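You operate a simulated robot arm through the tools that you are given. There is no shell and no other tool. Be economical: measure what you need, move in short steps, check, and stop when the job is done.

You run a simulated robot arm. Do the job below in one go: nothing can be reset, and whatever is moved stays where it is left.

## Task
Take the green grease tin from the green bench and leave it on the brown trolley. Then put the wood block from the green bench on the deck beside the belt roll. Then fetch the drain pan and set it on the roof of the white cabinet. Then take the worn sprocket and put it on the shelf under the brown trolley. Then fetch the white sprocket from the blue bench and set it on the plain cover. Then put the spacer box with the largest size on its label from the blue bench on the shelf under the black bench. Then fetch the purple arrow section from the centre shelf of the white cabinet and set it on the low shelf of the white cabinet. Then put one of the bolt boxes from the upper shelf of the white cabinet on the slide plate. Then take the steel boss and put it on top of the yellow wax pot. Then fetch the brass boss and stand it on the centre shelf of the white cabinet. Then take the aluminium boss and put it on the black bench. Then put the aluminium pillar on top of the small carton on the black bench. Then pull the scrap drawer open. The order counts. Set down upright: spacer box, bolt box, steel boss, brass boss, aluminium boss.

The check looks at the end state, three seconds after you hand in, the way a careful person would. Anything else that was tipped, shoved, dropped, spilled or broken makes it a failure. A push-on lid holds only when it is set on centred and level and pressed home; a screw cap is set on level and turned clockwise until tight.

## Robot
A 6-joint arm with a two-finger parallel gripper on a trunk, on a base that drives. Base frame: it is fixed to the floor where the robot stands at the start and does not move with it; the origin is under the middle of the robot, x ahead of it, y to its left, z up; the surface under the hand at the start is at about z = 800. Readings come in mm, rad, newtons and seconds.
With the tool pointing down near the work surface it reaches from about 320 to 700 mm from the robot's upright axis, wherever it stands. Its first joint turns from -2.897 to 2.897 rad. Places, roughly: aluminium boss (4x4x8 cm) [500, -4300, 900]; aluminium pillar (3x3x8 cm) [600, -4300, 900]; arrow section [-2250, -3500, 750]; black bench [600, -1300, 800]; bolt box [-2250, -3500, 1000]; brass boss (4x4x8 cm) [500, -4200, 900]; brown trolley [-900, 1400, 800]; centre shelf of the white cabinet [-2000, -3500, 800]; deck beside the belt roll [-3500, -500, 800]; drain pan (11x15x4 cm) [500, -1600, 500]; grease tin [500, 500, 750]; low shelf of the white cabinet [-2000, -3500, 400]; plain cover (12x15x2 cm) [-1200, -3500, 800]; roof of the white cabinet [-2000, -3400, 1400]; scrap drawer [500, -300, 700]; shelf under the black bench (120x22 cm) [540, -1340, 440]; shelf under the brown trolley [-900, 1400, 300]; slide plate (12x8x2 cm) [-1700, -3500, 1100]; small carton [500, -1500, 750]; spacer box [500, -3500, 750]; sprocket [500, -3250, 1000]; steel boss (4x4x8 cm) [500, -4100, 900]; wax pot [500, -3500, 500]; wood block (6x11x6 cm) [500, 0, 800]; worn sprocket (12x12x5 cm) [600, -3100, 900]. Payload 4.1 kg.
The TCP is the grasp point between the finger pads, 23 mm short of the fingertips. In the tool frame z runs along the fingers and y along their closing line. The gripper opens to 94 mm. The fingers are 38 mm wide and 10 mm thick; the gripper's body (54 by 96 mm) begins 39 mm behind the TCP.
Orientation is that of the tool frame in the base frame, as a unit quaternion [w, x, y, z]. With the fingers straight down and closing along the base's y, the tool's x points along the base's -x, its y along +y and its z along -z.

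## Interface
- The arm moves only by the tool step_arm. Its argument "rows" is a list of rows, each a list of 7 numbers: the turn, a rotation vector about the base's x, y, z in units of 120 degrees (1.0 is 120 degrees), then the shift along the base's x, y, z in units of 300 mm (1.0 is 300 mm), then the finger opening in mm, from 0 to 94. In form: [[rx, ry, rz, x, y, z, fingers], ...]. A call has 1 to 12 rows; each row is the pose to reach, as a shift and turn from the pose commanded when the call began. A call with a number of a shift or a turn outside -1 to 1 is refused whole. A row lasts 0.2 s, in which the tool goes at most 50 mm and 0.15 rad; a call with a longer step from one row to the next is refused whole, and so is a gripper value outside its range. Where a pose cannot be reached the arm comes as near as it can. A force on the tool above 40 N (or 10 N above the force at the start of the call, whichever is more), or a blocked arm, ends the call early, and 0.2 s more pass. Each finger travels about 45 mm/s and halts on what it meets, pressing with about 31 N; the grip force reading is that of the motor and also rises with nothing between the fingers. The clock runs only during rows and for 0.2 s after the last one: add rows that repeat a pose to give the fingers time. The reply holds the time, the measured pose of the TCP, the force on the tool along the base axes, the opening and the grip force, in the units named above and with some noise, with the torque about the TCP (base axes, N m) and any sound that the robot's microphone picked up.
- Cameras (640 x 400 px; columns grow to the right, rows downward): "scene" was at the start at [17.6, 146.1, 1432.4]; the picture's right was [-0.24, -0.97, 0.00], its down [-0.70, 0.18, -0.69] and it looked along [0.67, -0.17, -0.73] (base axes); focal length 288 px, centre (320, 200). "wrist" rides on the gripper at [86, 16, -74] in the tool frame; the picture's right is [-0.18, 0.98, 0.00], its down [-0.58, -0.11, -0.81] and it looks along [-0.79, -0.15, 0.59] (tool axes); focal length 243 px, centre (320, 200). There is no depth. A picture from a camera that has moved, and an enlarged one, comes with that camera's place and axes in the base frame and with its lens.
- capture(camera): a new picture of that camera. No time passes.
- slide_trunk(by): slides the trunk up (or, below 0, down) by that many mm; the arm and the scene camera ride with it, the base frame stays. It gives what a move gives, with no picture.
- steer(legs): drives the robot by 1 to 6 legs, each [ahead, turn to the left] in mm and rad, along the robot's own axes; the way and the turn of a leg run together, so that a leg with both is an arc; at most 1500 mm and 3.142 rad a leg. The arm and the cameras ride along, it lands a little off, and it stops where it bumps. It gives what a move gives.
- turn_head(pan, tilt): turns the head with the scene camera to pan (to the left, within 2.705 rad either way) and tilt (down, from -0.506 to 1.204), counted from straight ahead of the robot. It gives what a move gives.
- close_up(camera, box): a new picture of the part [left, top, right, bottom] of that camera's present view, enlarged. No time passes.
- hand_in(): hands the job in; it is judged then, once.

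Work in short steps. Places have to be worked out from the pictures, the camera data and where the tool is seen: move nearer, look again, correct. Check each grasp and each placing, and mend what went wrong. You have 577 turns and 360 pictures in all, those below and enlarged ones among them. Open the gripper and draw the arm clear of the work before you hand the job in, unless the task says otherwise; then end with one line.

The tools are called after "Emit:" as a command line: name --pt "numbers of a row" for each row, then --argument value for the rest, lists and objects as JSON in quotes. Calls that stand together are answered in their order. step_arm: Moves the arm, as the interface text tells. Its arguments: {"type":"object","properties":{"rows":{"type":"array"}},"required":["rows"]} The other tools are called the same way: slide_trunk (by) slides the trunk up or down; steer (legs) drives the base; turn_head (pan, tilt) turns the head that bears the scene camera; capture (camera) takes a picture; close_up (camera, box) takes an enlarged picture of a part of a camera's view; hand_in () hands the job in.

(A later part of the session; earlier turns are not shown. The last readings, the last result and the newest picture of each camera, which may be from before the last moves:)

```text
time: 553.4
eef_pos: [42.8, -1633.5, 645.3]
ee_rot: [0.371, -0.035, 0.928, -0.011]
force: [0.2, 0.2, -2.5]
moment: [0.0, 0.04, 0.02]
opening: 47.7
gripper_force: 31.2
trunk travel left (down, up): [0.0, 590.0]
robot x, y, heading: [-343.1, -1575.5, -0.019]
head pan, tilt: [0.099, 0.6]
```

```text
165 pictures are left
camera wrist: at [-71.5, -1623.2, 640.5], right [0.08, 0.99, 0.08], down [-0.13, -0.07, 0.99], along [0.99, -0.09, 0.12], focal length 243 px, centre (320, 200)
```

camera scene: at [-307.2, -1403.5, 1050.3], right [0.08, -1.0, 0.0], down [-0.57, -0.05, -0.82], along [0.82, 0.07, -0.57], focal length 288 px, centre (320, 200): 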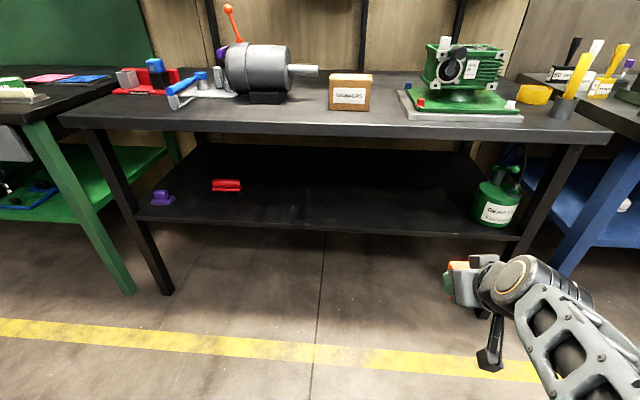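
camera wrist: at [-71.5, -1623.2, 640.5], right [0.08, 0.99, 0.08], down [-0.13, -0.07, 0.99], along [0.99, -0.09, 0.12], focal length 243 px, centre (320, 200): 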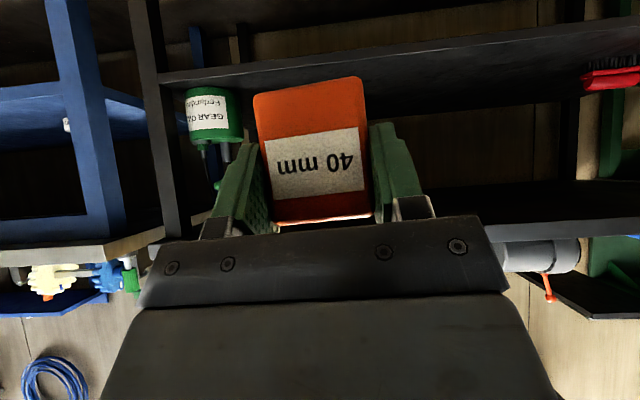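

I correct the tilt by 1.4°, lower to z 525 and extend the arm here, then drive in.

Emit:
step_arm --pt "0 -0.012 0 0.1 0 -0.1 30" --pt "0 -0.012 0 0.2 0 -0.2 30" --pt "0 -0.012 0 0.3 0 -0.3 30" --pt "0 -0.012 0 0.4 0 -0.37 30" --pt "0 -0.012 0 0.47 0 -0.4 30"

Emit:
steer --legs '[[0, 0.016], [296, 0]]'

Emit:
capture --camera "wrist"

Emit:
close_up --camera "scene" --box '[320, 180, 560, 340]'

```text
time: 554.5
eef_pos: [180.7, -1632.8, 528.3]
ee_rot: [0.385, -0.034, 0.922, -0.013]
force: [-0.7, 0.2, -1.7]
moment: [0.01, -0.01, 0.02]
opening: 47.7
gripper_force: 30.9
trunk travel left (down, up): [0.0, 590.0]
robot x, y, heading: [-343.5, -1577.6, -0.016]
head pan, tilt: [0.099, 0.6]
```

```text
time: 556.9
eef_pos: [479.8, -1627.9, 528.5]
ee_rot: [0.386, -0.038, 0.922, -0.012]
force: [0.4, 0.1, -1.3]
moment: [0.03, 0.05, -0.01]
opening: 47.8
gripper_force: 30.6
trunk travel left (down, up): [0.0, 590.0]
robot x, y, heading: [-43.8, -1577.5, -0.003]
head pan, tilt: [0.099, 0.6]
```

```text
164 pictures are left
camera wrist: at [365.0, -1619.9, 519.1], right [0.07, 0.99, 0.08], down [-0.16, -0.07, 0.98], along [0.98, -0.08, 0.16], focal length 243 px, centre (320, 200)
```

wrist: 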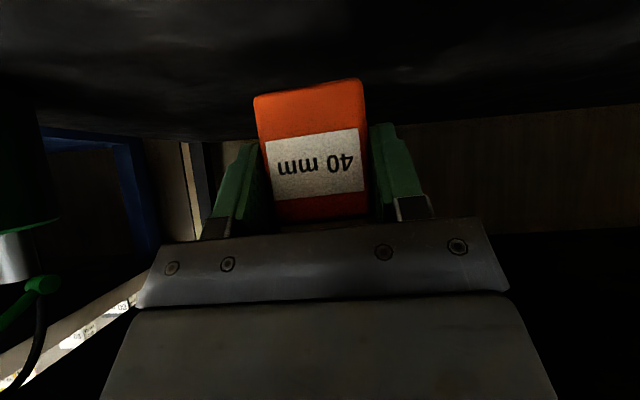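

```text
2.50 times, centred on (440, 260) of scene
camera zoom: at [-14.2, -1404.3, 1050.4], right [0.09, -1.0, 0.0], down [-0.56, -0.05, -0.83], along [0.82, 0.08, -0.56], focal length 719 px, centre (20, 50)
```

zoom: 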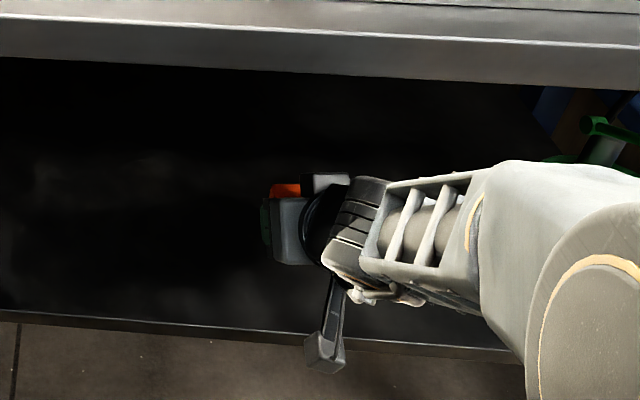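

The box is over the shelf. I lower it gently to contact.

Emit:
step_arm --pt "0 0 0 0 0 -0.04 30" --pt "0 0 0 0 0 -0.08 30" --pt "0 0 0 0 0 -0.11 30" --pt "0 0 0 0 0 -0.13 30" --pt "0 0 0 0 0 -0.14 30"

Emit:
step_arm --pt "0 0 0 0 0 -0.007 30" --pt "0 0 0 0 0 -0.014 30"

```text
time: 558.1
eef_pos: [480.1, -1628.0, 485.8]
ee_rot: [0.387, -0.039, 0.921, -0.011]
force: [-0.3, 0.3, -2.2]
moment: [0.02, 0.05, 0.04]
opening: 47.7
gripper_force: 30.9
trunk travel left (down, up): [0.0, 590.0]
robot x, y, heading: [-42.3, -1577.7, -0.004]
head pan, tilt: [0.099, 0.6]
```

```text
time: 558.7
eef_pos: [480.0, -1629.1, 484.8]
ee_rot: [0.388, -0.039, 0.921, -0.011]
force: [-0.6, -1.6, 7.3]
moment: [0.12, 0.17, 0.0]
opening: 47.6
gripper_force: 31.1
trunk travel left (down, up): [0.0, 590.0]
robot x, y, heading: [-44.3, -1575.5, -0.003]
head pan, tilt: [0.099, 0.6]
```

Contact at z 485 as expected. I open and back out along the tool direction.

Emit:
step_arm --pt "0 0 0 0 0 0.004 56" --pt "0 0 0 0 0 0.004 66" --pt "0 0 0 0 0 0.004 72" --pt "0 0 0 -0.06 0 0.06 72" --pt "0 0 0 -0.14 0 0.14 72" --pt "0 0 0 -0.22 0 0.2 72"

Emit:
capture --camera "wrist"

Emit:
steer --legs '[[-300, 0]]'

Emit:
close_up --camera "scene" --box '[330, 140, 490, 250]'

```text
time: 560.1
eef_pos: [413.1, -1628.8, 541.7]
ee_rot: [0.386, -0.038, 0.922, -0.011]
force: [0.9, -0.2, 0.4]
moment: [-0.01, 0.04, -0.03]
opening: 71.9
gripper_force: 0.0
trunk travel left (down, up): [0.0, 590.0]
robot x, y, heading: [-42.7, -1577.7, -0.002]
head pan, tilt: [0.099, 0.6]
```

```text
162 pictures are left
camera wrist: at [298.7, -1620.2, 532.7], right [0.07, 0.99, 0.08], down [-0.16, -0.07, 0.98], along [0.98, -0.08, 0.16], focal length 243 px, centre (320, 200)
```

wrist: 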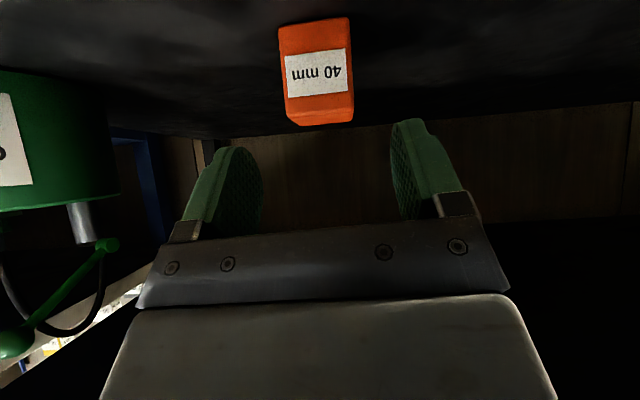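

```text
time: 562.2
eef_pos: [110.8, -1629.0, 542.5]
ee_rot: [0.386, -0.036, 0.922, -0.012]
force: [1.5, 0.1, 1.2]
moment: [0.01, -0.01, -0.03]
opening: 72.0
gripper_force: 0.0
trunk travel left (down, up): [0.0, 590.0]
robot x, y, heading: [-342.7, -1578.7, -0.014]
head pan, tilt: [0.099, 0.6]
```

```text
3.64 times, centred on (410, 195) of scene
camera zoom: at [-315.8, -1401.5, 1050.4], right [0.09, -1.0, 0.0], down [-0.56, -0.05, -0.83], along [0.82, 0.07, -0.56], focal length 1046 px, centre (-7, 218)
```

zoom: 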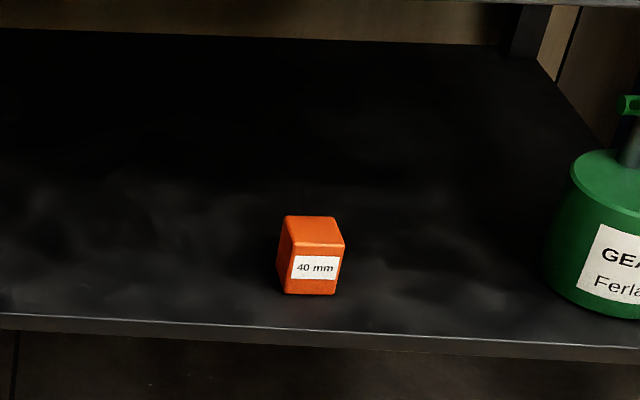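

The spacer box stands upright on the shelf. I restore the tool and drive around toward the cabinet's -y side to see its shelves.

Emit:
slide_trunk --by 400

Emit:
step_arm --pt "0 0.065 -0.01 0 0 0.1 60" --pt "0 0.13 -0.02 0 0.03 0.2 60" --pt "0 0.195 -0.03 0 0.06 0.3 60" --pt "0 0.26 -0.034 0 0.1 0.4 60" --pt "0 0.32 -0.034 0 0.13 0.5 60" --pt "0 0.38 -0.034 0 0.16 0.6 60" --pt "0 0.38 -0.034 -0.05 0.16 0.7 60"

Emit:
steer --legs '[[0, -1.557], [1500, 0], [1300, 0]]'

Emit:
turn_head --pan -1.1 --tilt 0.4

Emit:
capture --camera "scene"

```text
time: 566.0
eef_pos: [109.5, -1628.0, 941.8]
ee_rot: [0.385, -0.035, 0.922, -0.013]
force: [0.4, -0.3, -0.1]
moment: [-0.02, -0.01, 0.02]
opening: 72.1
gripper_force: 0.0
trunk travel left (down, up): [-400.0, 190.0]
robot x, y, heading: [-345.0, -1574.7, -0.013]
head pan, tilt: [0.099, 0.6]
```

```text
time: 567.6
eef_pos: [95.3, -1579.3, 1150.8]
ee_rot: [-0.003, -0.005, 1.0, -0.01]
force: [0.4, 0.1, -0.2]
moment: [-0.01, 0.04, 0.02]
opening: 59.7
gripper_force: 0.0
out of reach, approached as far as the arm can: row 1
trunk travel left (down, up): [-400.0, 190.0]
robot x, y, heading: [-346.8, -1577.1, -0.012]
head pan, tilt: [0.099, 0.6]
```

```text
time: 585.0
eef_pos: [-332.2, -4834.0, 1151.0]
ee_rot: [-0.01, 0.698, 0.716, -0.007]
force: [0.5, 0.5, -0.6]
moment: [-0.02, -0.01, -0.01]
opening: 60.2
gripper_force: 0.0
trunk travel left (down, up): [-400.0, 190.0]
robot x, y, heading: [-334.4, -4395.3, -1.565]
head pan, tilt: [0.099, 0.6]
```

```text
time: 586.4
eef_pos: [-332.8, -4834.3, 1149.8]
ee_rot: [-0.009, 0.696, 0.717, -0.007]
force: [0.8, 0.1, 0.7]
moment: [-0.01, -0.04, 0.0]
opening: 60.4
gripper_force: 0.1
trunk travel left (down, up): [-400.0, 190.0]
robot x, y, heading: [-335.4, -4393.7, -1.565]
head pan, tilt: [-1.1, 0.4]
```

```text
160 pictures are left
camera scene: at [-252.3, -4375.6, 1468.6], right [-0.46, 0.89, 0.0], down [0.35, 0.18, -0.92], along [-0.82, -0.42, -0.39], focal length 288 px, centre (320, 200)
```

scene: 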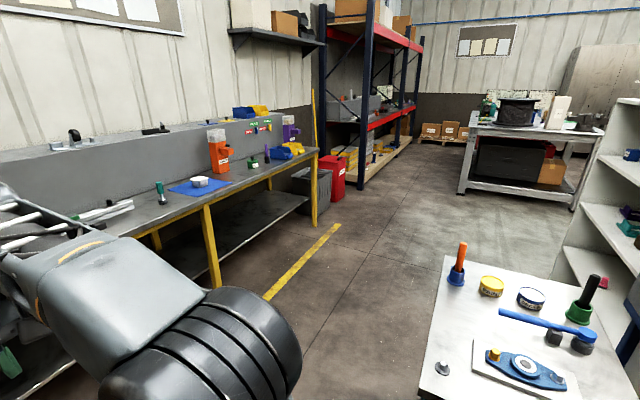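

The shelves open to the -y side. I drive around the table to stand in front of the cabinet, facing +y.

Emit:
steer --legs '[[0, -0.738], [546, 0], [0, -0.839], [1300, 0], [0, -1.571]]'

Emit:
turn_head --pan 0.0 --tilt 0.5

Emit:
capture --camera "scene"

```text
time: 603.5
eef_pos: [-1972.1, -4348.1, 1150.7]
ee_rot: [-0.007, 0.716, -0.698, 0.009]
force: [-0.2, -0.5, -0.4]
moment: [0.0, -0.02, -0.01]
opening: 60.1
gripper_force: 0.0
trunk travel left (down, up): [-400.0, 190.0]
robot x, y, heading: [-1970.8, -4788.4, 1.567]
head pan, tilt: [-1.1, 0.4]
```

```text
time: 604.8
eef_pos: [-1971.7, -4347.4, 1149.6]
ee_rot: [-0.007, 0.715, -0.699, 0.009]
force: [0.2, 0.5, -0.1]
moment: [-0.04, -0.01, -0.03]
opening: 59.7
gripper_force: 0.0
trunk travel left (down, up): [-400.0, 190.0]
robot x, y, heading: [-1968.7, -4790.2, 1.568]
head pan, tilt: [0.0, 0.499]
```

```text
159 pictures are left
camera scene: at [-2135.6, -4759.4, 1459.5], right [1.0, 0.0, 0.0], down [0.0, -0.48, -0.88], along [0.0, 0.88, -0.48], focal length 288 px, centre (320, 200)
```

scene: 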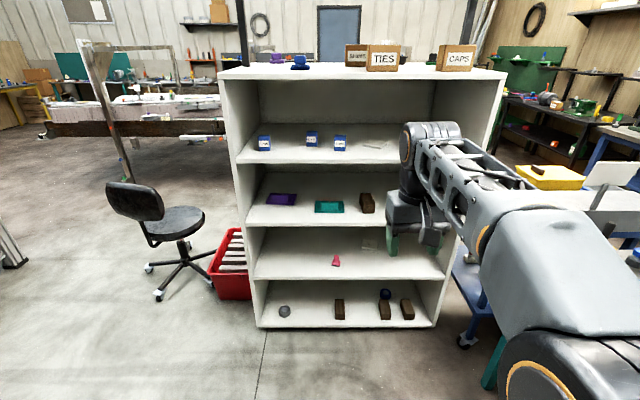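

The purple arrow lies on the centre shelf; I enlarge the shelves.

Emit:
close_up --camera "scene" --box '[230, 110, 400, 220]'

Emit:
close_up --camera "scene" --box '[230, 210, 450, 340]'

```text
3.64 times, centred on (315, 165) of scene
camera zoom: at [-2135.6, -4759.4, 1459.5], right [1.0, 0.0, 0.0], down [0.0, -0.48, -0.88], along [0.0, 0.88, -0.48], focal length 1046 px, centre (338, 327)
```

zoom: 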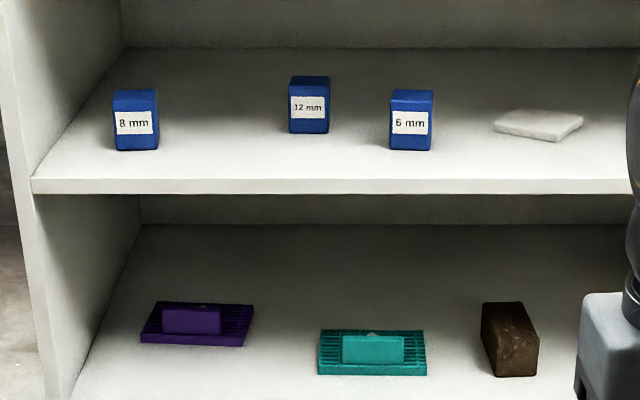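

```text
2.91 times, centred on (340, 275) of scene
camera zoom: at [-2135.6, -4759.4, 1459.5], right [1.0, 0.0, 0.0], down [0.0, -0.48, -0.88], along [0.0, 0.88, -0.48], focal length 837 px, centre (262, -18)
```

zoom: 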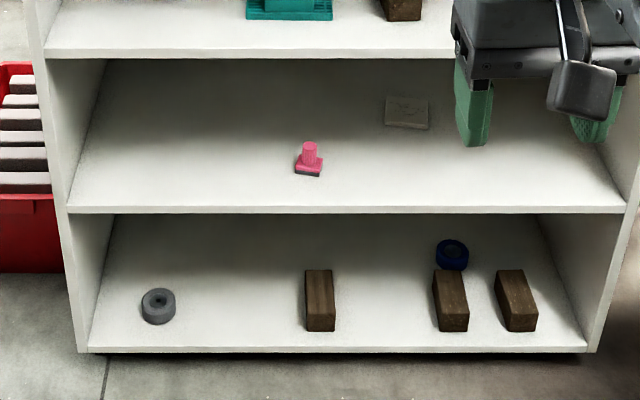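

The arrow section is a flat plate with a raised block, about 73 mm wide, which I can grip. I drive closer, stopping short of the cabinet, and look again.

Emit:
steer --legs '[[0, 0.541], [632, 0], [0, -0.538]]'

Emit:
turn_head --pan 0.0 --tilt 0.6

Emit:
capture --camera "scene"

Emit:
capture --camera "wrist"

```text
time: 611.5
eef_pos: [-2284.8, -3789.2, 1150.1]
ee_rot: [0.007, -0.705, 0.709, -0.009]
force: [-0.1, 0.1, -0.3]
moment: [-0.01, 0.0, 0.01]
opening: 60.1
gripper_force: 0.1
trunk travel left (down, up): [-400.0, 190.0]
robot x, y, heading: [-2296.2, -4232.9, 1.546]
head pan, tilt: [0.0, 0.499]
```

```text
time: 612.1
eef_pos: [-2285.5, -3789.8, 1150.4]
ee_rot: [0.007, -0.706, 0.708, -0.009]
force: [-0.9, -0.5, 0.0]
moment: [-0.04, -0.04, 0.04]
opening: 60.0
gripper_force: 0.1
trunk travel left (down, up): [-400.0, 190.0]
robot x, y, heading: [-2295.2, -4227.8, 1.545]
head pan, tilt: [0.0, 0.6]
```

```text
156 pictures are left
camera scene: at [-2461.1, -4198.4, 1450.5], right [1.0, -0.03, 0.0], down [-0.02, -0.56, -0.83], along [0.02, 0.82, -0.56], focal length 288 px, centre (320, 200)
```

scene: 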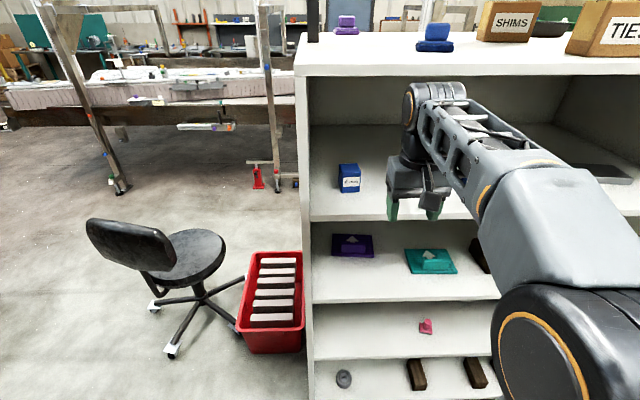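

```text
155 pictures are left
camera wrist: at [-2303.3, -3875.7, 1226.0], right [-0.98, 0.19, -0.02], down [0.09, 0.58, 0.81], along [0.16, 0.79, -0.59], focal length 243 px, centre (320, 200)
```

wrist: 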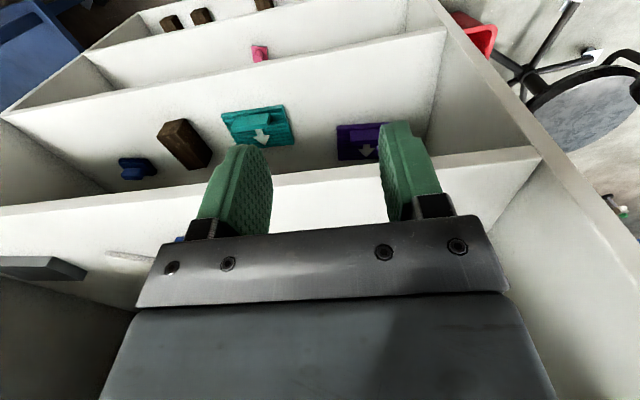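

Geometry: centre shelf z 774, low shelf z 463, upper shelf z 1066, front edge y -3705; the purple section is near [-2325, -3492]. I enlarge it for its block size and yaw.

Emit:
close_up --camera "scene" --box '[310, 215, 400, 275]'

Emit:
close_up --camera "wrist" --box '[310, 100, 420, 180]'

```text
6.67 times, centred on (355, 245) of scene
camera zoom: at [-2461.1, -4198.4, 1450.5], right [1.0, -0.03, 0.0], down [-0.02, -0.56, -0.83], along [0.02, 0.82, -0.56], focal length 1917 px, centre (87, -100)
```

zoom: 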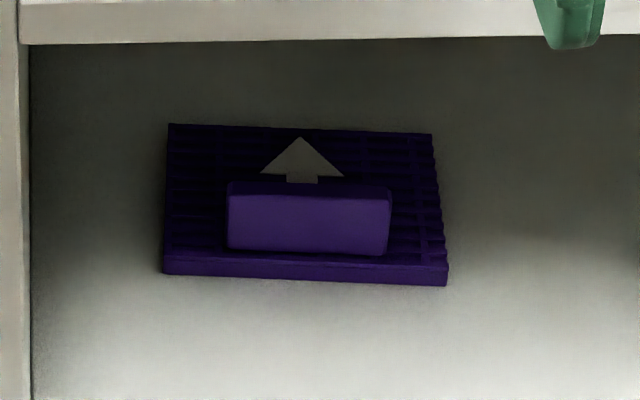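

```text
5.00 times, centred on (365, 140) of wrist
camera zoom: at [-2303.3, -3875.7, 1226.0], right [-0.98, 0.19, -0.02], down [0.09, 0.58, 0.81], along [0.16, 0.79, -0.59], focal length 1213 px, centre (95, 500)
```

zoom: 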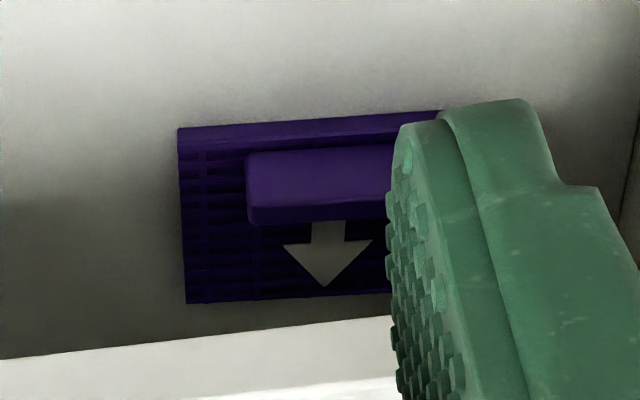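

The block is a bar about 79 x 20 x 34 mm along x, centred near [-2335, -3508], yawed -0.11 rad. I lower the trunk 150 mm and set the tool at 45° with that yaw, in front of the cabinet.

Emit:
slide_trunk --by -150

Emit:
step_arm --pt "0 0 -0.02 -0.03 0 0 94" --pt "0 0 -0.053 -0.08 0 -0.05 94" --pt "0.065 0 -0.053 -0.13 0 -0.1 94" --pt "0.13 0 -0.053 -0.17 0 -0.15 94" --pt "0.195 0 -0.053 -0.17 0 -0.2 94" --pt "0.26 0 -0.053 -0.17 0 -0.3 94" --pt "0.32 0 -0.053 -0.17 0 -0.4 94" --pt "0.375 0 -0.053 -0.17 0 -0.5 94"

Emit:
capture --camera "wrist"

Emit:
capture --camera "scene"

```text
time: 613.9
eef_pos: [-2285.7, -3789.5, 999.5]
ee_rot: [0.007, -0.706, 0.708, -0.009]
force: [1.6, 0.1, -0.2]
moment: [-0.02, 0.02, 0.0]
opening: 60.1
gripper_force: 0.1
trunk travel left (down, up): [-250.0, 340.0]
robot x, y, heading: [-2295.9, -4229.7, 1.54]
head pan, tilt: [0.0, 0.6]
```

```text
time: 615.7
eef_pos: [-2336.9, -3788.6, 851.0]
ee_rot: [0.276, -0.61, 0.695, 0.263]
force: [-0.3, 0.4, 0.5]
moment: [0.0, -0.01, 0.0]
opening: 93.8
gripper_force: 0.0
trunk travel left (down, up): [-250.0, 340.0]
robot x, y, heading: [-2292.7, -4225.3, 1.539]
head pan, tilt: [0.0, 0.6]
```

```text
152 pictures are left
camera wrist: at [-2366.7, -3900.2, 844.7], right [-0.96, 0.24, 0.16], down [0.12, -0.17, 0.98], along [0.27, 0.95, 0.13], focal length 243 px, centre (320, 200)
```

wrist: 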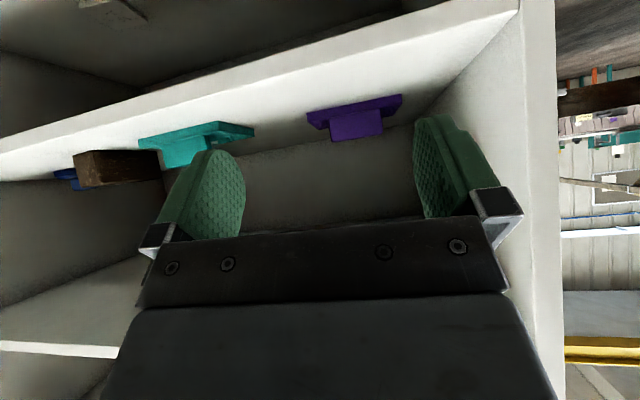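

```text
151 pictures are left
camera scene: at [-2461.1, -4198.5, 1300.5], right [1.0, -0.03, 0.0], down [-0.02, -0.56, -0.83], along [0.02, 0.82, -0.56], focal length 288 px, centre (320, 200)
```

scene: 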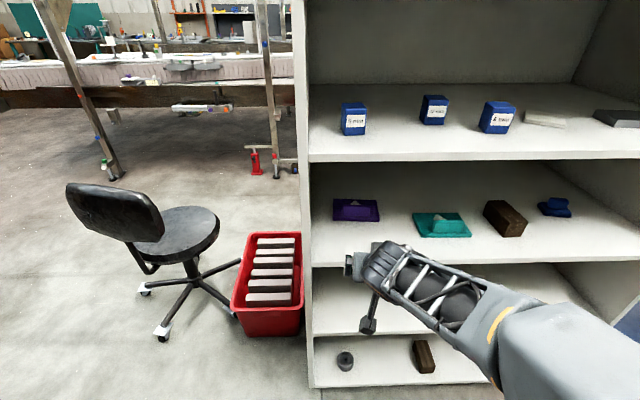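

The bar is at [-2333, -3515] as judged, and the dark slab at about [-1743, -3537] on the upper shelf must be the slide plate. I drive 155 mm closer.

Emit:
steer --legs '[[155, 0]]'

Emit:
capture --camera "wrist"

```text
time: 617.1
eef_pos: [-2333.4, -3636.5, 851.1]
ee_rot: [0.276, -0.61, 0.695, 0.261]
force: [0.3, 0.0, -0.2]
moment: [0.0, 0.02, 0.0]
opening: 94.2
gripper_force: 0.0
trunk travel left (down, up): [-250.0, 340.0]
robot x, y, heading: [-2292.2, -4076.0, 1.542]
head pan, tilt: [0.0, 0.6]
```

```text
150 pictures are left
camera wrist: at [-2362.4, -3747.1, 844.9], right [-0.96, 0.24, 0.16], down [0.12, -0.17, 0.98], along [0.27, 0.95, 0.13], focal length 243 px, centre (320, 200)
```

wrist: 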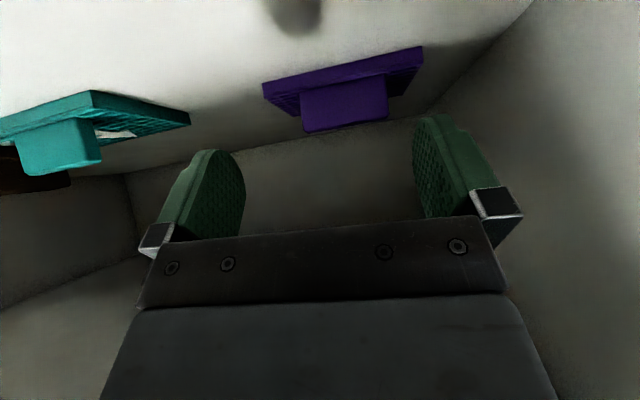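

Bar centre confirmed at [-2335, -3508]. I reach in above it, then check the straddle before going down.

Emit:
step_arm --pt "0 0 0 0 0.15 0.0 94" --pt "0 0 0 -0.006 0.29 0.0 94" --pt "0 0 0 -0.009 0.36 -0.03 94"

Emit:
capture --camera "wrist"

Emit:
close_up --camera "scene" --box '[300, 180, 460, 300]'

```text
time: 617.9
eef_pos: [-2335.4, -3525.8, 841.0]
ee_rot: [0.275, -0.61, 0.695, 0.262]
force: [0.2, -0.7, -0.5]
moment: [0.01, 0.0, 0.01]
opening: 94.0
gripper_force: 0.0
trunk travel left (down, up): [-250.0, 340.0]
robot x, y, heading: [-2289.6, -4079.5, 1.545]
head pan, tilt: [0.0, 0.6]
```

```text
149 pictures are left
camera wrist: at [-2365.5, -3636.4, 835.4], right [-0.96, 0.25, 0.16], down [0.12, -0.17, 0.98], along [0.27, 0.95, 0.13], focal length 243 px, centre (320, 200)
```

wrist: 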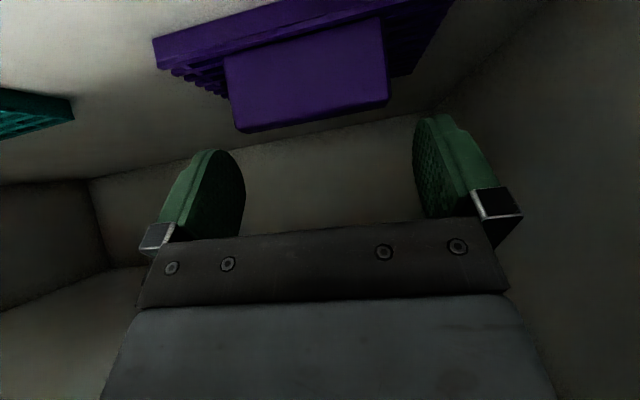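

```text
3.33 times, centred on (380, 240) of scene
camera zoom: at [-2456.8, -4045.6, 1300.4], right [1.0, -0.03, 0.0], down [-0.02, -0.56, -0.83], along [0.02, 0.82, -0.56], focal length 959 px, centre (120, 67)
```

zoom: 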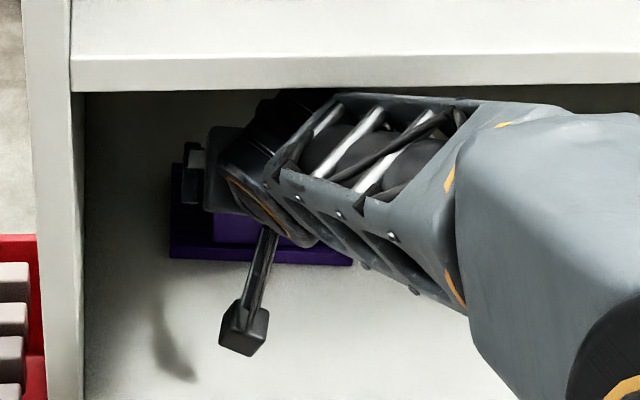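

The fingers straddle the bar; it needs about 2 mm more to the left. I go down the last 24 mm and close.

Emit:
step_arm --pt "0 0 0 -0.008 0.01 -0.03 94" --pt "0 0 0 -0.008 0.02 -0.055 94" --pt "0 0 0 -0.008 0.033 -0.078 94"

Emit:
capture --camera "wrist"

```text
time: 618.7
eef_pos: [-2338.7, -3516.9, 817.9]
ee_rot: [0.275, -0.611, 0.694, 0.262]
force: [0.0, -0.5, 1.2]
moment: [0.0, -0.01, 0.02]
opening: 94.2
gripper_force: 0.0
trunk travel left (down, up): [-250.0, 340.0]
robot x, y, heading: [-2288.9, -4076.4, 1.541]
head pan, tilt: [0.0, 0.6]
```

```text
147 pictures are left
camera wrist: at [-2367.3, -3628.2, 811.9], right [-0.96, 0.24, 0.16], down [0.12, -0.17, 0.98], along [0.27, 0.95, 0.13], focal length 243 px, centre (320, 200)
```

wrist: 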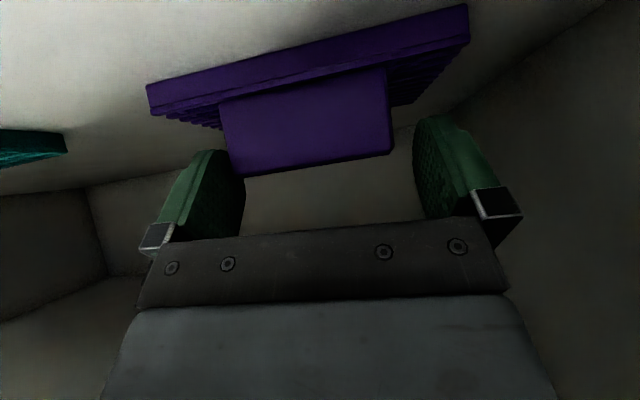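

Measured again, the bar lies between the fingers with 9–13 mm margins. I close.

Emit:
step_arm --pt "0 0 0 0.003 0.01 -0.007 90" --pt "0 0 0 0.003 0.01 -0.007 75" --pt "0 0 0 0.003 0.01 -0.007 65" --pt "0 0 0 0.003 0.01 -0.007 65" --pt "0 0 0 0.003 0.01 -0.007 65"

Emit:
capture --camera "wrist"

```text
time: 619.9
eef_pos: [-2334.9, -3514.6, 816.5]
ee_rot: [0.275, -0.61, 0.695, 0.262]
force: [0.8, -0.4, 0.3]
moment: [-0.08, 0.01, 0.01]
opening: 79.8
gripper_force: 30.6
trunk travel left (down, up): [-250.0, 340.0]
robot x, y, heading: [-2291.7, -4077.9, 1.543]
head pan, tilt: [0.0, 0.6]
```

```text
146 pictures are left
camera wrist: at [-2366.3, -3625.7, 810.2], right [-0.96, 0.24, 0.16], down [0.12, -0.17, 0.98], along [0.27, 0.95, 0.13], focal length 243 px, centre (320, 200)
```

wrist: 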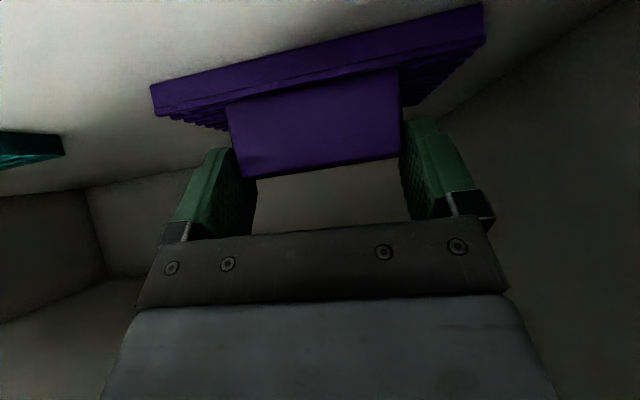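

Gripped at 80 mm. I lift a little and check it stays level.

Emit:
step_arm --pt "0 0 0 0 0 0.02 65" --pt "0 0 0 0 0 0.05 65" --pt "0 0 0 0 -0.02 0.08 65" --pt "0 0 0 0 -0.02 0.08 65"

Emit:
capture --camera "wrist"

```text
time: 620.9
eef_pos: [-2337.5, -3520.0, 842.1]
ee_rot: [0.276, -0.61, 0.695, 0.263]
force: [-0.1, -0.9, -2.5]
moment: [-0.07, 0.0, 0.04]
opening: 79.9
gripper_force: 31.4
trunk travel left (down, up): [-250.0, 340.0]
robot x, y, heading: [-2288.9, -4079.7, 1.545]
head pan, tilt: [0.0, 0.6]
```

```text
145 pictures are left
camera wrist: at [-2366.5, -3631.2, 835.1], right [-0.96, 0.24, 0.16], down [0.12, -0.17, 0.98], along [0.27, 0.95, 0.13], focal length 243 px, centre (320, 200)
```

wrist: 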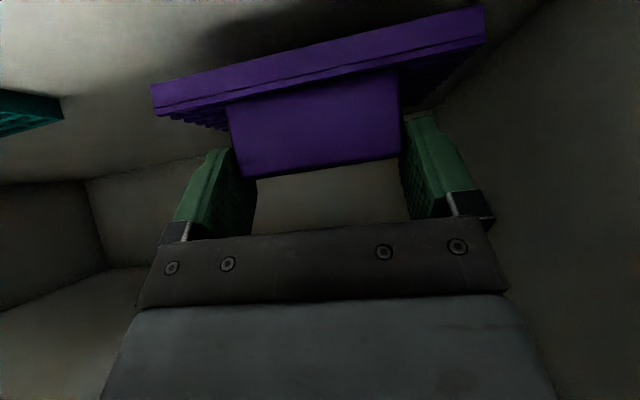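

It stays level. I back out of the cabinet, then lower the trunk fully for the low shelf.

Emit:
steer --legs '[[-330, 0]]'

Emit:
slide_trunk --by -250

Emit:
step_arm --pt "0 0 0 0 0 -0.06 65" --pt "0 0 0 0 0 -0.12 65" --pt "0 0 0 0 0 -0.18 65"

Emit:
capture --camera "wrist"

Emit:
capture --camera "scene"

```text
time: 623.0
eef_pos: [-2345.5, -3848.1, 840.4]
ee_rot: [0.276, -0.61, 0.695, 0.262]
force: [0.2, -0.2, -1.9]
moment: [-0.05, -0.02, 0.0]
opening: 79.8
gripper_force: 30.9
trunk travel left (down, up): [-250.0, 340.0]
robot x, y, heading: [-2299.9, -4405.4, 1.542]
head pan, tilt: [0.0, 0.6]
```

```text
time: 625.6
eef_pos: [-2345.9, -3847.7, 590.6]
ee_rot: [0.275, -0.61, 0.695, 0.262]
force: [0.3, -0.1, -2.0]
moment: [-0.07, 0.03, 0.01]
opening: 80.0
gripper_force: 31.0
trunk travel left (down, up): [0.0, 590.0]
robot x, y, heading: [-2300.2, -4404.6, 1.539]
head pan, tilt: [0.0, 0.6]
```

```text
time: 626.4
eef_pos: [-2342.3, -3847.5, 537.4]
ee_rot: [0.274, -0.61, 0.695, 0.263]
force: [0.0, 0.2, -1.9]
moment: [-0.06, 0.01, -0.02]
opening: 79.7
gripper_force: 31.2
trunk travel left (down, up): [0.0, 590.0]
robot x, y, heading: [-2301.8, -4406.8, 1.541]
head pan, tilt: [0.0, 0.6]
```

```text
144 pictures are left
camera wrist: at [-2374.5, -3959.7, 531.7], right [-0.96, 0.25, 0.16], down [0.12, -0.17, 0.98], along [0.27, 0.95, 0.13], focal length 243 px, centre (320, 200)
```

wrist: 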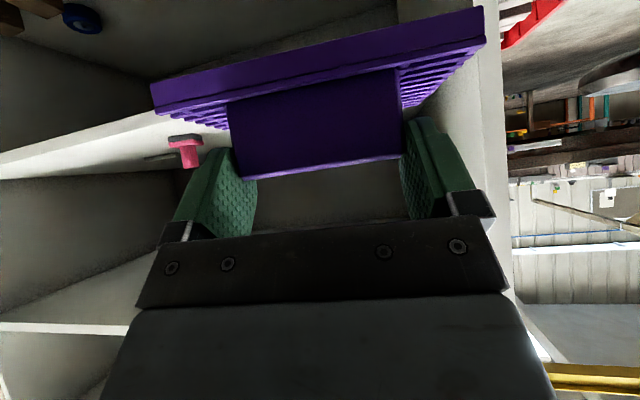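

```text
143 pictures are left
camera scene: at [-2466.0, -4373.7, 1050.4], right [1.0, -0.03, 0.0], down [-0.02, -0.56, -0.83], along [0.02, 0.82, -0.56], focal length 288 px, centre (320, 200)
```

scene: 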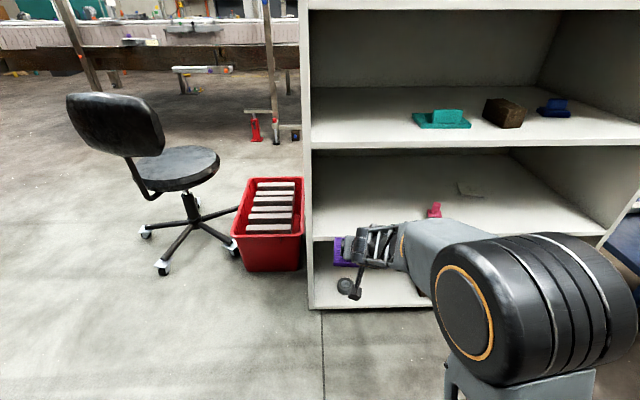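

I shift 35 mm away from the side wall and drive into the low shelf.

Emit:
step_arm --pt "0 0 0 0.06 0 0 65" --pt "0 0 0 0.12 0 0 65"

Emit:
steer --legs '[[300, 0]]'

Emit:
capture --camera "wrist"

Emit:
close_up --camera "scene" --box '[300, 200, 500, 340]'

```text
time: 627.0
eef_pos: [-2309.4, -3848.4, 536.6]
ee_rot: [0.275, -0.61, 0.696, 0.261]
force: [-0.3, 0.3, -1.1]
moment: [-0.04, 0.0, 0.0]
opening: 79.6
gripper_force: 30.9
trunk travel left (down, up): [0.0, 590.0]
robot x, y, heading: [-2299.9, -4407.8, 1.545]
head pan, tilt: [0.0, 0.6]
```

```text
time: 629.1
eef_pos: [-2297.8, -3549.3, 537.2]
ee_rot: [0.276, -0.608, 0.697, 0.261]
force: [-0.4, 0.1, -2.0]
moment: [-0.08, 0.03, 0.01]
opening: 79.7
gripper_force: 31.2
trunk travel left (down, up): [0.0, 590.0]
robot x, y, heading: [-2290.6, -4106.6, 1.538]
head pan, tilt: [0.0, 0.6]
```

```text
142 pictures are left
camera wrist: at [-2328.4, -3661.4, 531.4], right [-0.96, 0.25, 0.16], down [0.12, -0.17, 0.98], along [0.27, 0.95, 0.13], focal length 243 px, centre (320, 200)
```

wrist: 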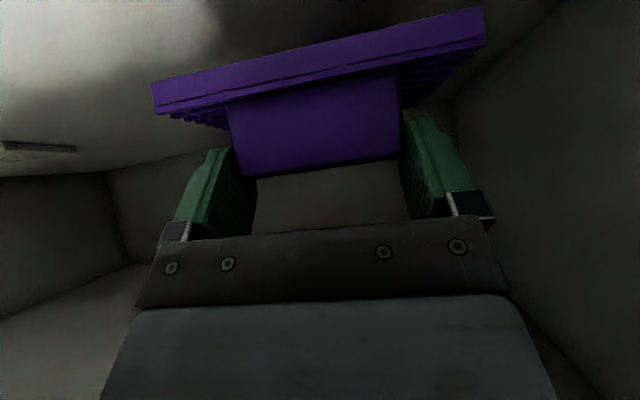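

```text
2.86 times, centred on (400, 270) of scene
camera zoom: at [-2456.7, -4074.6, 1050.4], right [1.0, -0.03, 0.0], down [-0.02, -0.56, -0.83], along [0.03, 0.82, -0.56], focal length 822 px, centre (91, 0)
```

zoom: 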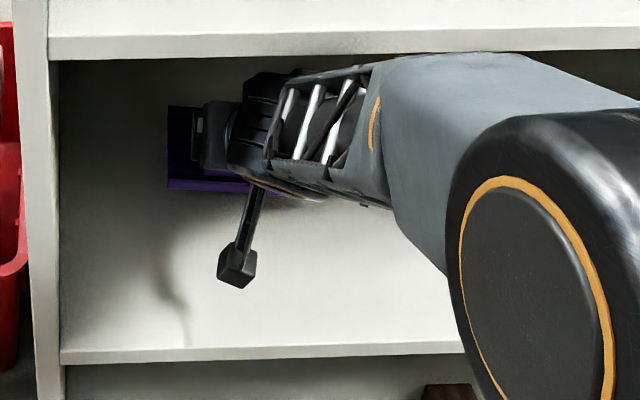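

Clear all around. I lower it to the low shelf.

Emit:
step_arm --pt "0 0 0 0 0 -0.03 65" --pt "0 0 0 0 0 -0.06 65" --pt "0 0 0 0 0 -0.075 65" --pt "0 0 0 0 0 -0.09 65"

Emit:
step_arm --pt "0 0 0 0 0 -0.008 65" --pt "0 0 0 0 0 -0.016 65" --pt "0 0 0 0 0 -0.024 65"

```text
time: 630.1
eef_pos: [-2299.0, -3549.3, 509.7]
ee_rot: [0.276, -0.608, 0.697, 0.261]
force: [-0.8, 0.0, -1.4]
moment: [-0.04, -0.01, -0.01]
opening: 79.7
gripper_force: 31.5
trunk travel left (down, up): [0.0, 590.0]
robot x, y, heading: [-2290.1, -4108.7, 1.534]
head pan, tilt: [0.0, 0.6]
```

```text
time: 630.9
eef_pos: [-2299.3, -3550.1, 503.4]
ee_rot: [0.275, -0.61, 0.696, 0.262]
force: [-0.6, 0.4, -1.9]
moment: [-0.07, 0.0, 0.0]
opening: 79.7
gripper_force: 31.5
trunk travel left (down, up): [0.0, 590.0]
robot x, y, heading: [-2291.5, -4108.4, 1.54]
head pan, tilt: [0.0, 0.6]
```

Emit:
step_arm --pt "0 0 0 0 0 -0.008 65" --pt "0 0 0 0 0 -0.016 65" --pt "0 0 0 0 0 -0.024 65"

Emit:
step_arm --pt "0 0 0 0 0 -0.008 65" --pt "0 0 0 0 0 -0.016 65" --pt "0 0 0 0 0 -0.024 65"

```text
time: 631.7
eef_pos: [-2299.1, -3549.1, 496.7]
ee_rot: [0.278, -0.608, 0.696, 0.262]
force: [-1.2, -2.0, 8.3]
moment: [-0.32, -0.64, -0.18]
opening: 79.5
gripper_force: 31.1
trunk travel left (down, up): [0.0, 590.0]
robot x, y, heading: [-2293.3, -4104.7, 1.541]
head pan, tilt: [0.0, 0.6]
```

```text
time: 632.5
eef_pos: [-2299.3, -3550.5, 492.0]
ee_rot: [0.277, -0.608, 0.696, 0.263]
force: [-0.9, 6.3, 24.2]
moment: [0.16, -0.77, 0.11]
opening: 80.6
gripper_force: 31.5
trunk travel left (down, up): [0.0, 590.0]
robot x, y, heading: [-2289.7, -4106.5, 1.539]
head pan, tilt: [0.0, 0.6]
```

The plate is down on the low shelf. I ease off, open, and withdraw.

Emit:
step_arm --pt "0 0 0 0 0 0.012 65" --pt "0 0 0 0 0 0.014 88" --pt "0 0 0 0 0 0.014 94" --pt "0 0 0 0 0 0.014 94" --pt "0 0 0 0 -0.03 0.06 94" --pt "0 0 0 0 -0.1 0.12 94" --pt "0 0 0 0 -0.2 0.15 94"

Emit:
capture --camera "wrist"

Emit:
steer --legs '[[-320, 0]]'

Emit:
close_up --camera "scene" --box '[290, 140, 500, 270]'

```text
time: 634.1
eef_pos: [-2299.1, -3610.6, 534.0]
ee_rot: [0.275, -0.609, 0.696, 0.262]
force: [0.3, -0.9, 0.2]
moment: [-0.03, -0.01, 0.02]
opening: 94.1
gripper_force: 0.1
trunk travel left (down, up): [0.0, 590.0]
robot x, y, heading: [-2287.8, -4109.5, 1.536]
head pan, tilt: [0.0, 0.6]
```

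```text
140 pictures are left
camera wrist: at [-2328.8, -3722.0, 527.4], right [-0.96, 0.25, 0.16], down [0.12, -0.17, 0.98], along [0.27, 0.95, 0.13], focal length 243 px, centre (320, 200)
```

wrist: 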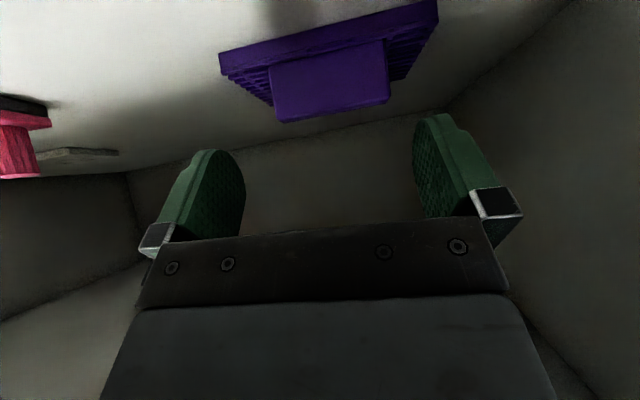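

```text
time: 636.2
eef_pos: [-2311.3, -3932.2, 532.8]
ee_rot: [0.275, -0.61, 0.695, 0.262]
force: [-1.2, 0.2, -0.1]
moment: [0.0, 0.01, -0.01]
opening: 94.2
gripper_force: 0.2
trunk travel left (down, up): [0.0, 590.0]
robot x, y, heading: [-2300.0, -4426.4, 1.54]
head pan, tilt: [0.0, 0.6]
```

```text
3.05 times, centred on (395, 205) of scene
camera zoom: at [-2466.4, -4397.2, 1050.4], right [1.0, -0.03, 0.0], down [-0.01, -0.56, -0.83], along [0.02, 0.82, -0.56], focal length 876 px, centre (91, 185)
```

zoom: 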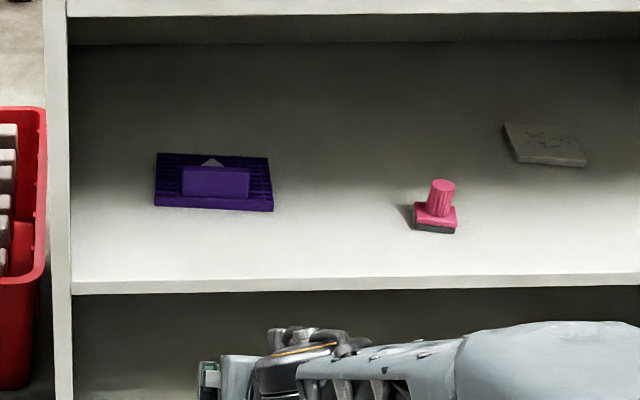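

The purple section lies on the low shelf. For the bolt boxes I raise the trunk to upper-shelf height and move over to the 6 mm box at about x -2060.

Emit:
slide_trunk --by 540

Emit:
steer --legs '[[0, -1.54], [250, 0], [0, 1.571]]'

Emit:
turn_head --pan 0.0 --tilt 0.5

Emit:
capture --camera "scene"

Emit:
capture --camera "wrist"

```text
refused: 540 is not a number from -400 to 400
```

```text
time: 645.6
eef_pos: [-2083.8, -3930.7, 534.2]
ee_rot: [0.269, -0.626, 0.682, 0.267]
force: [-1.1, -0.8, 0.0]
moment: [0.01, -0.01, 0.01]
opening: 94.0
gripper_force: 0.1
trunk travel left (down, up): [0.0, 590.0]
robot x, y, heading: [-2050.5, -4429.2, 1.588]
head pan, tilt: [0.0, 0.6]
```

```text
time: 646.3
eef_pos: [-2082.8, -3932.0, 533.9]
ee_rot: [0.268, -0.627, 0.681, 0.269]
force: [0.3, 0.1, 0.1]
moment: [0.0, 0.02, 0.0]
opening: 93.9
gripper_force: 0.1
trunk travel left (down, up): [0.0, 590.0]
robot x, y, heading: [-2049.3, -4428.4, 1.585]
head pan, tilt: [0.0, 0.499]
```

```text
138 pictures are left
camera scene: at [-2217.5, -4400.7, 1059.5], right [1.0, 0.02, 0.0], down [0.01, -0.48, -0.88], along [-0.02, 0.88, -0.48], focal length 288 px, centre (320, 200)
```

scene: 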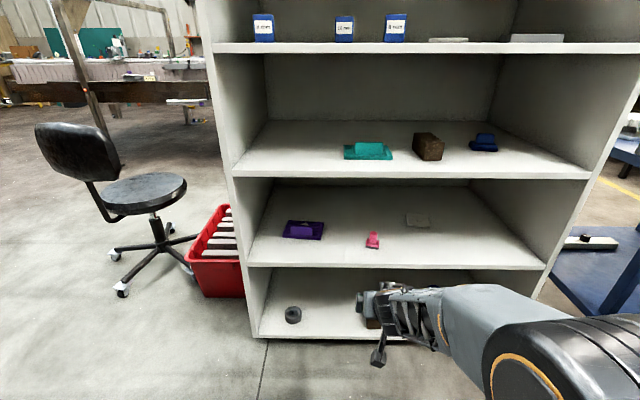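

```text
137 pictures are left
camera wrist: at [-2107.7, -4044.3, 527.5], right [-0.97, 0.2, 0.16], down [0.13, -0.16, 0.98], along [0.22, 0.97, 0.13], focal length 243 px, centre (320, 200)
```

wrist: 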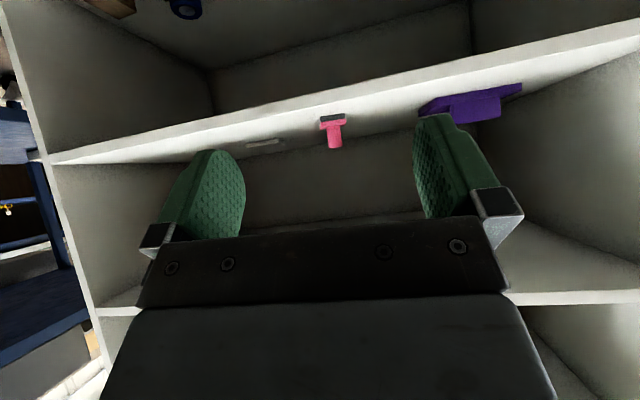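

Emit:
slide_trunk --by 400

Emit:
slide_trunk --by 150

Emit:
step_arm --pt "0 0 0.02 0 0 0.1 94" --pt "0 0 0.04 0 0 0.2 94" --pt "0 0 0.04 0 0 0.2 94"

Emit:
capture --camera "scene"

Emit:
capture --camera "wrist"

```text
time: 650.1
eef_pos: [-2083.9, -3931.5, 933.9]
ee_rot: [0.268, -0.627, 0.68, 0.269]
force: [0.2, 0.6, 0.0]
moment: [0.02, -0.01, -0.01]
opening: 94.2
gripper_force: 0.0
trunk travel left (down, up): [-400.0, 190.0]
robot x, y, heading: [-2052.6, -4429.1, 1.592]
head pan, tilt: [0.0, 0.499]
```

```text
time: 651.9
eef_pos: [-2083.6, -3932.0, 1083.8]
ee_rot: [0.269, -0.626, 0.681, 0.268]
force: [-0.1, 0.3, -0.5]
moment: [-0.02, -0.01, -0.01]
opening: 94.2
gripper_force: 0.0
trunk travel left (down, up): [-550.0, 40.0]
robot x, y, heading: [-2051.1, -4428.9, 1.595]
head pan, tilt: [0.0, 0.499]
```

```text
time: 652.7
eef_pos: [-2083.0, -3931.1, 1143.1]
ee_rot: [0.258, -0.653, 0.654, 0.279]
force: [0.1, 0.7, 0.8]
moment: [-0.01, 0.0, 0.0]
opening: 94.2
gripper_force: 0.0
trunk travel left (down, up): [-550.0, 40.0]
robot x, y, heading: [-2054.7, -4430.8, 1.582]
head pan, tilt: [0.0, 0.499]
```

```text
136 pictures are left
camera scene: at [-2217.4, -4400.7, 1609.5], right [1.0, 0.02, 0.0], down [0.01, -0.48, -0.88], along [-0.02, 0.88, -0.48], focal length 288 px, centre (320, 200)
```

scene: 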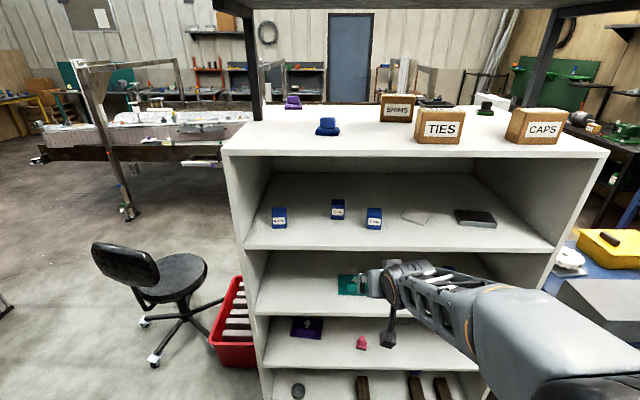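

```text
135 pictures are left
camera wrist: at [-2097.6, -4044.5, 1137.7], right [-0.98, 0.12, 0.16], down [0.14, -0.15, 0.98], along [0.14, 0.98, 0.13], focal length 243 px, centre (320, 200)
```

wrist: 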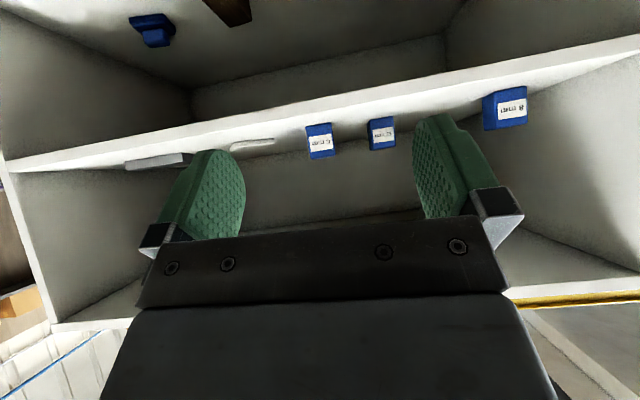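

The 6 mm bolt box is at about [-2052, -3600]; the dark slide plate is near [-1704, -3570]. I enlarge both.

Emit:
close_up --camera "wrist" --box '[280, 100, 370, 170]'

Emit:
close_up --camera "scene" --box '[340, 180, 520, 250]'

```text
5.71 times, centred on (325, 135) of wrist
camera zoom: at [-2097.6, -4044.5, 1137.7], right [-0.98, 0.12, 0.16], down [0.14, -0.15, 0.98], along [0.14, 0.98, 0.13], focal length 1386 px, centre (291, 571)
```

zoom: 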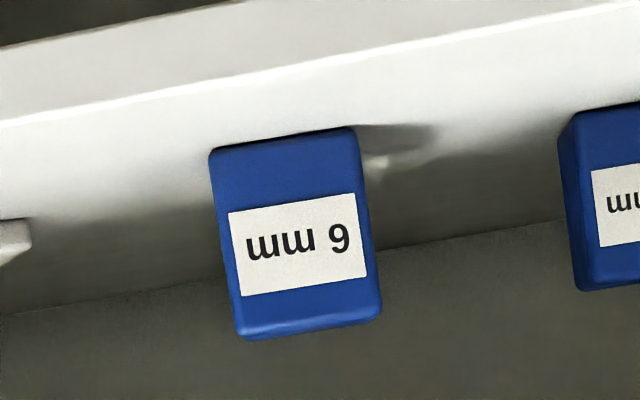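

```text
3.56 times, centred on (430, 215) of scene
camera zoom: at [-2217.4, -4400.7, 1609.5], right [1.0, 0.02, 0.0], down [0.01, -0.48, -0.88], along [-0.02, 0.88, -0.48], focal length 1022 px, centre (-71, 147)
```

zoom: 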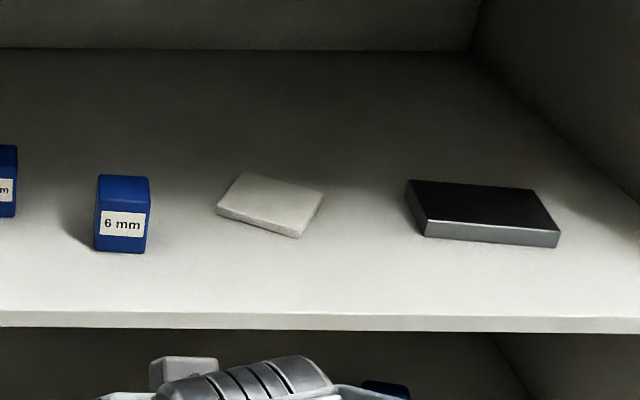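

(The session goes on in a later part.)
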